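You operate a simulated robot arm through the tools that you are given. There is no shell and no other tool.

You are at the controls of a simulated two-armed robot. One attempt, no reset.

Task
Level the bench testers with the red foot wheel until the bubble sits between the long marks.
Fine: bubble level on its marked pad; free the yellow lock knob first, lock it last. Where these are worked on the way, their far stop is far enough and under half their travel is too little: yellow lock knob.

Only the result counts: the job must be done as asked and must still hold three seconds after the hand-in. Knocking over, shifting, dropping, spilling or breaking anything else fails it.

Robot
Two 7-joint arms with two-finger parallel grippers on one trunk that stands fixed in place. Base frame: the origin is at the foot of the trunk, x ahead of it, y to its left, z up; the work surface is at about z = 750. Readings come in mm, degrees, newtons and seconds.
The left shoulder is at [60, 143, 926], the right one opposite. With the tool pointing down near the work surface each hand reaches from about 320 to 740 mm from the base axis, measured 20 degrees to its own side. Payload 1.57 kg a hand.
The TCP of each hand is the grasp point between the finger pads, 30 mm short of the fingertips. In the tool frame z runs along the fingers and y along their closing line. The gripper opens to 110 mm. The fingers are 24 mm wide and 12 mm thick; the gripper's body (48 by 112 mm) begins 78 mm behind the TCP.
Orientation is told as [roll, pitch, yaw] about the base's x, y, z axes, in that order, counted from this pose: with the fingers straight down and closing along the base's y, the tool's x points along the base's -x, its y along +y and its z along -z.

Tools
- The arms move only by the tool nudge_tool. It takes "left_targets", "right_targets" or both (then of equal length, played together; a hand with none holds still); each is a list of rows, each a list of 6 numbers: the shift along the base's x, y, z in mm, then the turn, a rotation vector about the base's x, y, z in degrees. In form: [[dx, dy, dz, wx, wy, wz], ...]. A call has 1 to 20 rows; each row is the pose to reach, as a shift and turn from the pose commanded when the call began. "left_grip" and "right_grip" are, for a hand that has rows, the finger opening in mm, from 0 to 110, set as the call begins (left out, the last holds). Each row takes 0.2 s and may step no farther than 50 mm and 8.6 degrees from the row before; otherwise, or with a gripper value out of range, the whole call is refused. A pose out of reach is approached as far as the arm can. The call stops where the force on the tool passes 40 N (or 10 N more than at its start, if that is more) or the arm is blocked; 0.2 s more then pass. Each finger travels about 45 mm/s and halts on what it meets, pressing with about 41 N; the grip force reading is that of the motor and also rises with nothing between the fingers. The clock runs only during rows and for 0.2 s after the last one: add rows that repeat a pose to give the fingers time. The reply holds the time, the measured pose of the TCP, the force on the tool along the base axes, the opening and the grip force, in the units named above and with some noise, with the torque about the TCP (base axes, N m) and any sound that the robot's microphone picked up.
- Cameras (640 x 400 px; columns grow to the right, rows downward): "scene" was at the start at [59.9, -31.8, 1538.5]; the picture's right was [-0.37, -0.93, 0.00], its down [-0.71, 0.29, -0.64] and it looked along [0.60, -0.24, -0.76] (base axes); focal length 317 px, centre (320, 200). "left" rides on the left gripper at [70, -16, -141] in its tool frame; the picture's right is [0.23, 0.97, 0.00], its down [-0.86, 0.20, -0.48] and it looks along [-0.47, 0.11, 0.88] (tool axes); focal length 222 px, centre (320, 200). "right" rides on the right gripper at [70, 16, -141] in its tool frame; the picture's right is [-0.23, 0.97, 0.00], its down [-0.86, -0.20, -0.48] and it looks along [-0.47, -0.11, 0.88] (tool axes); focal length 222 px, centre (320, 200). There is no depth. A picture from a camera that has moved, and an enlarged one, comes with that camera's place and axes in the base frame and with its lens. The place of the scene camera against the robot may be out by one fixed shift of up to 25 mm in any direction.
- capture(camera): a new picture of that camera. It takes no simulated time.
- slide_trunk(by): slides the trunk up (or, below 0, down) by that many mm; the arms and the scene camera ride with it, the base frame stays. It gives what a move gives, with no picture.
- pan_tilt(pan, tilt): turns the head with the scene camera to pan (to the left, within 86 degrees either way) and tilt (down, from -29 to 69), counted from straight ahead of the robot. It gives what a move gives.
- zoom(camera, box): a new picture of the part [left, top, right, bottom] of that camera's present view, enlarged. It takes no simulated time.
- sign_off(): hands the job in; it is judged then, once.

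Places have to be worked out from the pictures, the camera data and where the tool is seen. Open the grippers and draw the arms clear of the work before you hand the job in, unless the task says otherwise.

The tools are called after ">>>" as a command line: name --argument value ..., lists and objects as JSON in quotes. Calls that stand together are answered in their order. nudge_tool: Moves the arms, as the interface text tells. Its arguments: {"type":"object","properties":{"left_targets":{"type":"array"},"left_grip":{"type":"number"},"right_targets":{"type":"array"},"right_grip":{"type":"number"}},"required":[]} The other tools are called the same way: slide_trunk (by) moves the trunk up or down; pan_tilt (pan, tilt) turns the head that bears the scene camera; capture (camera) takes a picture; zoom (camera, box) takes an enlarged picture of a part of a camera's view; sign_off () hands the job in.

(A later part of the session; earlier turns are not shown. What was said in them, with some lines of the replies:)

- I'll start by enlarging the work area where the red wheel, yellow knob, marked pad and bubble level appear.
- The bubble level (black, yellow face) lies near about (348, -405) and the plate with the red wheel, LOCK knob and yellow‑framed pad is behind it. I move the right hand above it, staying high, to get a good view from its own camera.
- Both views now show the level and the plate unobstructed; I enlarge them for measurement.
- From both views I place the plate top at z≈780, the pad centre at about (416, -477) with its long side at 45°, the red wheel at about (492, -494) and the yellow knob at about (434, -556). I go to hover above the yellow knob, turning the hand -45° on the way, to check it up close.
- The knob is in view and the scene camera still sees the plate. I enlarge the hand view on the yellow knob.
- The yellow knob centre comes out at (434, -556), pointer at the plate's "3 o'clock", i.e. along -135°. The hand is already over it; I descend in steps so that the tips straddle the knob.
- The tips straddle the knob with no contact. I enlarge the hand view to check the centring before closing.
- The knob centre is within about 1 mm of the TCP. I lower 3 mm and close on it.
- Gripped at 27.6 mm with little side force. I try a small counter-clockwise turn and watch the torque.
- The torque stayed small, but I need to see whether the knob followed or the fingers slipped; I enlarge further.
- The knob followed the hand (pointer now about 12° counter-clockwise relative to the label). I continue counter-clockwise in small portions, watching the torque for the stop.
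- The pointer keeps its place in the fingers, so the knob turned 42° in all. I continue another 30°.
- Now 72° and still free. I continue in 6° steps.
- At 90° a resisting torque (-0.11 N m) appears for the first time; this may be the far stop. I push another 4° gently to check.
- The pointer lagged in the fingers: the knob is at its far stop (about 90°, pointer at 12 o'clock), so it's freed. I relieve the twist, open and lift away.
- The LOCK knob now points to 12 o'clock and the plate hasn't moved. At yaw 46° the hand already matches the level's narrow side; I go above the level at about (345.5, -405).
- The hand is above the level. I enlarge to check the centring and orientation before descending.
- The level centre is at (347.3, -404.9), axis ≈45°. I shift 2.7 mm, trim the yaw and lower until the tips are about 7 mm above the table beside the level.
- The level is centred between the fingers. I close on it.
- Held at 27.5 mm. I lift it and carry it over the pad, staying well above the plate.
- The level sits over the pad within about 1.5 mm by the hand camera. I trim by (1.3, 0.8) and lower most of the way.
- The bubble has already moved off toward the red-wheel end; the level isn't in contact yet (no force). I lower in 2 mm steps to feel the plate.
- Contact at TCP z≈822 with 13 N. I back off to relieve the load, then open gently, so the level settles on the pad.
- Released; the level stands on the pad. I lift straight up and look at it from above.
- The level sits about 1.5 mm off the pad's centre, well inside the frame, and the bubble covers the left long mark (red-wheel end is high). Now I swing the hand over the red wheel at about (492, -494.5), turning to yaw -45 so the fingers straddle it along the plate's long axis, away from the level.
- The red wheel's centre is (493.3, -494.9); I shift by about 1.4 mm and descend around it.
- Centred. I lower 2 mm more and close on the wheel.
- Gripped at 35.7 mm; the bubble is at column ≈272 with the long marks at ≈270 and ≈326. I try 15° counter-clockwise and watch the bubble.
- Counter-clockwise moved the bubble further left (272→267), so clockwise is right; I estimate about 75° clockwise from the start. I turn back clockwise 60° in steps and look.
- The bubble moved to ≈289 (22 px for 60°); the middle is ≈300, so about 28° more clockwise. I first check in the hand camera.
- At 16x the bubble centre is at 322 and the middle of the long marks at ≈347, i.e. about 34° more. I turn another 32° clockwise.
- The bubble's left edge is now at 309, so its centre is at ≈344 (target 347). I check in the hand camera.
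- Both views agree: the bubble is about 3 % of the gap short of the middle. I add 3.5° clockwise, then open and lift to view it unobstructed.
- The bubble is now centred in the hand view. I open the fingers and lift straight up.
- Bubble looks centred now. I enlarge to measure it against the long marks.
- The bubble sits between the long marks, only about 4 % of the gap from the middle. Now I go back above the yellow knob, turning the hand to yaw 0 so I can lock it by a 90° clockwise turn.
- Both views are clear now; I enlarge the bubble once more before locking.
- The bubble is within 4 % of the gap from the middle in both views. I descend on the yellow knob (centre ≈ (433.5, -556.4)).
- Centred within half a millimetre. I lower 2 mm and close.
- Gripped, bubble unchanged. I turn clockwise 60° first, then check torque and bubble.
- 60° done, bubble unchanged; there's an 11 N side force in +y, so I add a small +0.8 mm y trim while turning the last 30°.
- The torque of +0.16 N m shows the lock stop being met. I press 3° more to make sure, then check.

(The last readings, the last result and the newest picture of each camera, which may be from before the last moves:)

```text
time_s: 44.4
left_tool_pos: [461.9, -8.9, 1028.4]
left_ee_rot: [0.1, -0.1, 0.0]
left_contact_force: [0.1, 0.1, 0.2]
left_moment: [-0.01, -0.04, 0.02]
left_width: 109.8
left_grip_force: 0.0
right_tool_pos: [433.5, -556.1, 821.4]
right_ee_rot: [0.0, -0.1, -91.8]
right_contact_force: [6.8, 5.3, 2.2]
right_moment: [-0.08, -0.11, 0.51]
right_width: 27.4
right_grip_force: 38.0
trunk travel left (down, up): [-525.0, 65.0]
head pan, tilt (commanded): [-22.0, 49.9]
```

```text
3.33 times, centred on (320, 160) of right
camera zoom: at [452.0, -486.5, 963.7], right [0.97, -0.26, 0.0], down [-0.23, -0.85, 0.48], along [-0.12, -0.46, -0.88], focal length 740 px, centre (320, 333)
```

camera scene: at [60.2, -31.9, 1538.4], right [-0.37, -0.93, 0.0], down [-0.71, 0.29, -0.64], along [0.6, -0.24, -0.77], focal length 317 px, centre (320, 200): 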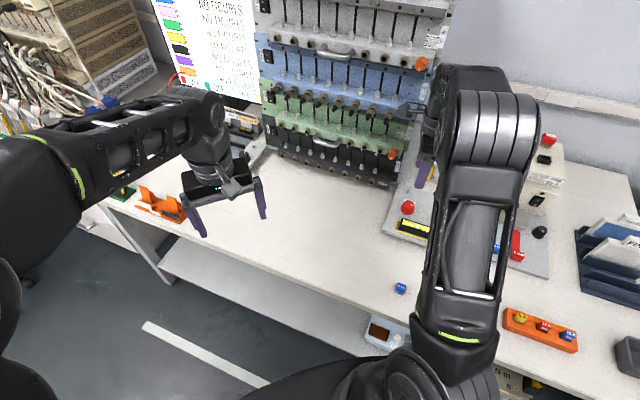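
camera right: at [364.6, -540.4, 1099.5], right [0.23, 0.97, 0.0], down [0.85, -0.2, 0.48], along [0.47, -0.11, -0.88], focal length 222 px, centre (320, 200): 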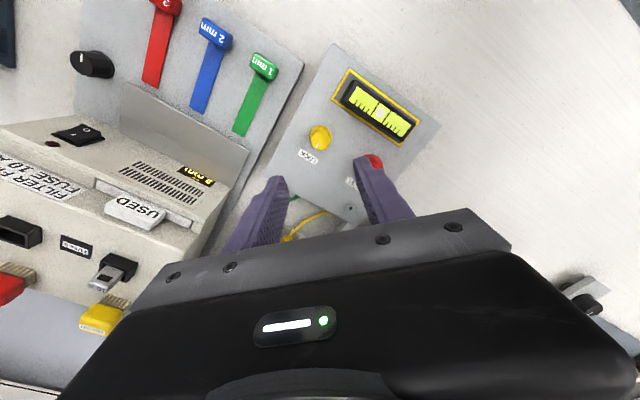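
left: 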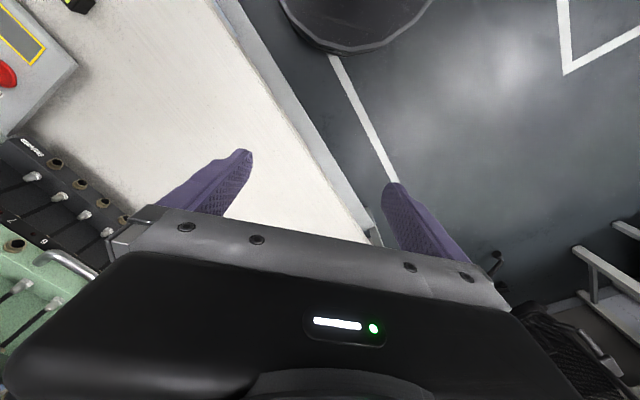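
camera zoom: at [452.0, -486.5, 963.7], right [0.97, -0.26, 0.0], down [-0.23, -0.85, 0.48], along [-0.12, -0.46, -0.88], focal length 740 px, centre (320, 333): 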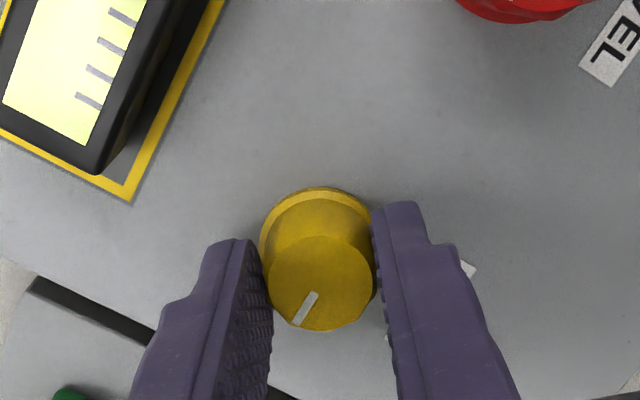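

Torque rose to 0.51 N m: firmly at the lock stop. I relieve 3° of windup, open and lift away.

>>> nudge_tool --right_targets '[[0, 0, 0, 0, 0, 1.5], [0, 0, 0, 0, 0, 3], [0, 0, 0, 0, 0, 3]]'

>>> nudge_tool --right_targets '[[0, 0, 0, 0, 0, 0], [0, 0, 0, 0, 0, 0], [0, 0, 0, 0, 0, 0], [0, 0, 15, 0, 0, 0], [0, 0, 50, 0, 0, 0], [0, 0, 95, 0, 0, 0], [0, 0, 135, 0, 0, 0], [0, 0, 135, 0, 0, 0]]' --right_grip 56

>>> zoom --camera "scene" --box '[385, 190, 455, 240]'

>>> capture --camera "right"

```text
time_s: 45.2
left_tool_pos: [462.3, -8.4, 1028.0]
left_ee_rot: [0.0, 0.0, 0.0]
left_contact_force: [0.4, 0.2, 0.6]
left_moment: [-0.03, 0.0, 0.01]
left_width: 110.1
left_grip_force: 0.1
right_tool_pos: [432.9, -555.9, 821.8]
right_ee_rot: [0.0, 0.0, -88.9]
right_contact_force: [7.3, 0.6, 3.5]
right_moment: [-0.58, -0.19, -0.02]
right_width: 27.6
right_grip_force: 38.0
trunk travel left (down, up): [-525.0, 65.0]
head pan, tilt (commanded): [-22.0, 49.9]
```

```text
time_s: 47.0
left_tool_pos: [461.5, -7.9, 1029.0]
left_ee_rot: [-0.1, 0.0, 0.0]
left_contact_force: [-0.6, 0.2, -0.1]
left_moment: [0.02, 0.02, -0.01]
left_width: 110.0
left_grip_force: 0.1
right_tool_pos: [434.6, -555.4, 956.1]
right_ee_rot: [0.1, 0.0, -88.7]
right_contact_force: [0.5, 0.9, -0.2]
right_moment: [0.02, 0.01, -0.02]
right_width: 56.2
right_grip_force: 0.1
trunk travel left (down, up): [-525.0, 65.0]
head pan, tilt (commanded): [-22.0, 49.9]
```

```text
8.00 times, centred on (420, 215) of scene
camera zoom: at [60.2, -32.0, 1538.4], right [-0.37, -0.93, 0.0], down [-0.71, 0.29, -0.64], along [0.6, -0.24, -0.77], focal length 2536 px, centre (-480, 80)
```

zoom: 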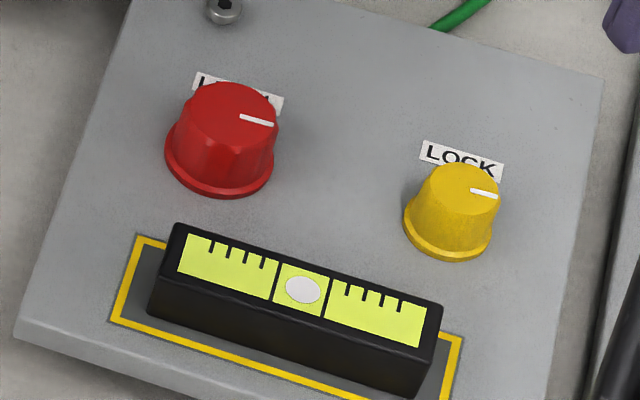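

```text
taken
camera right: at [448.3, -484.7, 1099.0], right [0.98, -0.21, 0.0], down [-0.18, -0.86, 0.48], along [-0.1, -0.47, -0.88], focal length 222 px, centre (320, 200)
```

right: 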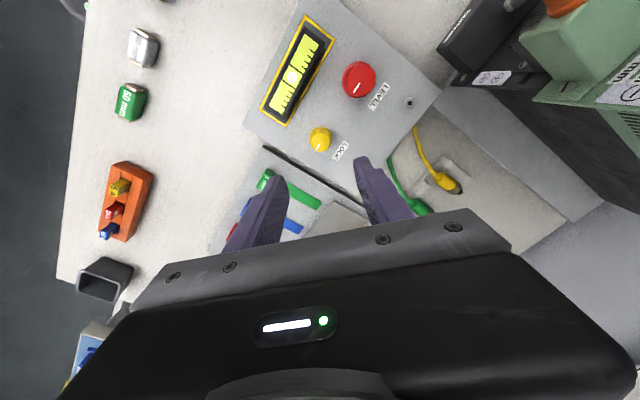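

The yellow pointer is back at 3 o'clock and the bubble stays between the marks. I verify at higher magnification.

>>> zoom --camera "scene" --box '[426, 206, 450, 221]'

>>> zoom --camera "scene" --box '[412, 218, 432, 230]'

>>> zoom --camera "right" --box '[250, 10, 400, 170]'

```text
16.00 times, centred on (438, 214) of scene
camera zoom: at [60.2, -32.0, 1538.4], right [-0.37, -0.93, 0.0], down [-0.71, 0.29, -0.64], along [0.6, -0.24, -0.77], focal length 5072 px, centre (-1568, -16)
```

zoom: 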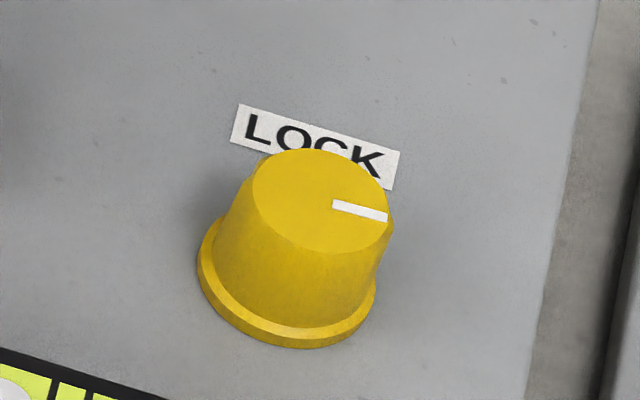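

```text
16.00 times, centred on (422, 224) of scene
camera zoom: at [60.2, -32.0, 1538.4], right [-0.37, -0.93, 0.0], down [-0.71, 0.29, -0.64], along [0.6, -0.24, -0.77], focal length 5072 px, centre (-1312, -184)
```

zoom: 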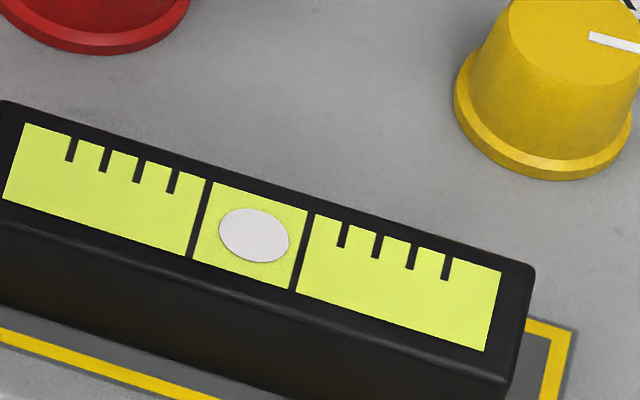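

```text
2.50 times, centred on (325, 90) of right
camera zoom: at [448.3, -484.7, 1099.0], right [0.98, -0.21, 0.0], down [-0.18, -0.86, 0.48], along [-0.1, -0.47, -0.88], focal length 555 px, centre (308, 475)
```

zoom: 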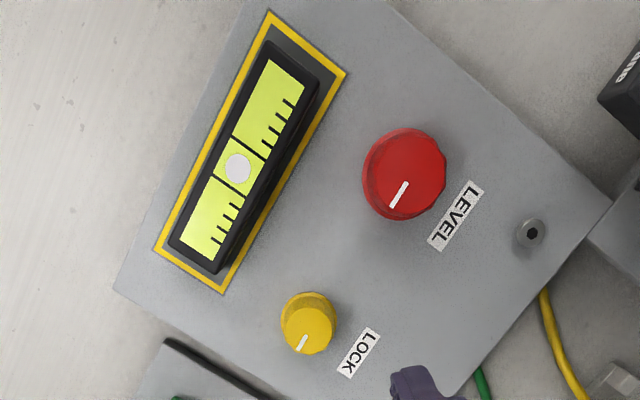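

Pointer angle matches the original locked position, the bubble is centred, and the level lies inside the frame. I now open fully and draw the right arm up and back to its starting place.

>>> nudge_tool --right_targets '[[0, 0, 45, 0, 0, 0], [0, 0, 90, 0, 0, 0], [0, 0, 130, 0, 0, 0], [-14, 17, 130, 0, 0, 8], [-28, 34, 130, 0, 0, 16], [-42, 51, 130, 0, 0, 24], [-56, 69, 130, 0, 0, 32], [-70, 86, 130, 0, 0, 40], [-84, 103, 130, 0, 0, 48], [-98, 120, 130, 0, 0, 56], [-112, 138, 130, 0, 0, 64], [-126, 155, 130, 0, 0, 72], [-140, 172, 130, 0, 0, 80], [-153, 190, 130, 0, 0, 88], [-153, 190, 130, 0, 0, 88]]' --right_grip 110

>>> capture --camera "scene"

>>> capture --camera "right"

```text
time_s: 50.2
left_tool_pos: [461.4, -7.7, 1029.4]
left_ee_rot: [0.1, -0.1, 0.0]
left_contact_force: [-0.1, 0.6, 0.8]
left_moment: [0.04, -0.02, -0.01]
left_width: 109.7
left_grip_force: 0.1
right_tool_pos: [280.5, -365.5, 1084.7]
right_ee_rot: [0.0, 0.0, -0.7]
right_contact_force: [1.0, -0.1, -0.3]
right_moment: [-0.01, 0.02, 0.01]
right_width: 110.0
right_grip_force: 0.0
right hand out of reach, approached as far as the arm can: row 3
trunk travel left (down, up): [-525.0, 65.0]
head pan, tilt (commanded): [-22.0, 49.9]
```

```text
taken
camera scene: at [60.1, -32.0, 1538.5], right [-0.37, -0.93, 0.0], down [-0.71, 0.29, -0.64], along [0.6, -0.24, -0.77], focal length 317 px, centre (320, 200)
```

scene: 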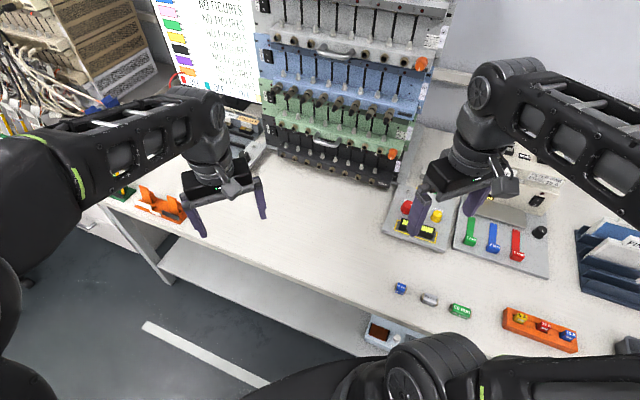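

```text
taken
camera right: at [210.6, -348.8, 1228.4], right [0.24, 0.97, 0.0], down [0.85, -0.21, 0.48], along [0.46, -0.11, -0.88], focal length 222 px, centre (320, 200)
```

right: 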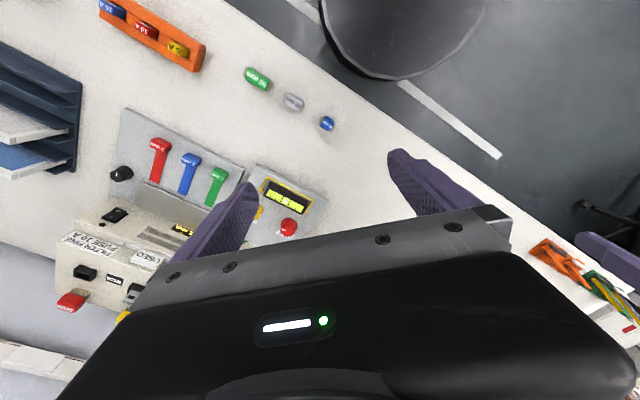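

The arm is back at its starting place and everything else looks unmoved. One last check of the level from here.

>>> zoom --camera "right" --box '[245, 160, 325, 240]'

>>> zoom --camera "scene" --box '[385, 190, 455, 240]'

```text
5.00 times, centred on (285, 200) of right
camera zoom: at [210.6, -348.8, 1228.4], right [0.24, 0.97, 0.0], down [0.85, -0.21, 0.48], along [0.46, -0.11, -0.88], focal length 1111 px, centre (495, 200)
```

zoom: 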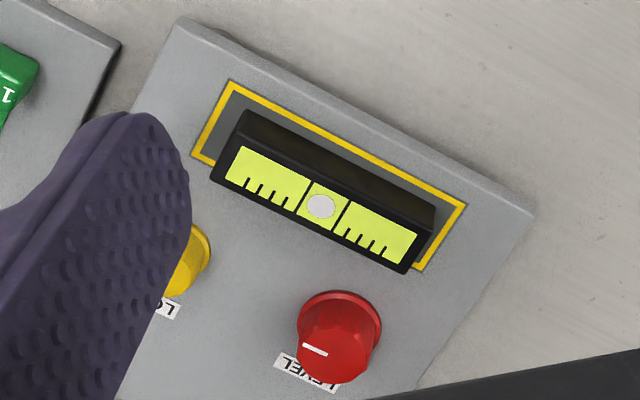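

```text
8.00 times, centred on (420, 215) of scene
camera zoom: at [60.1, -32.0, 1538.5], right [-0.37, -0.93, 0.0], down [-0.71, 0.29, -0.64], along [0.6, -0.24, -0.77], focal length 2536 px, centre (-480, 80)
```

zoom: 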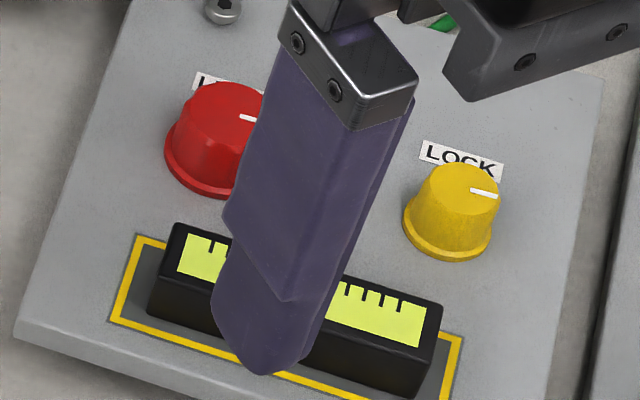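

The bubble sits between the long marks, the level is on its pad, the lock knob is at its locked stop, and both hands are open and clear. I hand the job in.

>>> sign_off

```text
The job is handed in.
```

The job is handed in. The plate was levelled with the red wheel, and the bubble sits between the long marks.

- **Lock knob:** I freed it first by turning it about 90° counter-clockwise to its far stop. At the end I turned it back clockwise until it pressed firmly against the lock stop.
- **Bubble level:** it stands on the marked pad, about 1.5 mm off centre and well inside the yellow frame.
- **Red wheel:** it ended about 80° clockwise of where it started. The bubble is about 4% of the gap off the exact middle, and it did not move when I locked the knob.
- **Everything else:** in the last pictures the plate and the other items I could see had not moved. Both grippers are open, and the right arm is back where it started.
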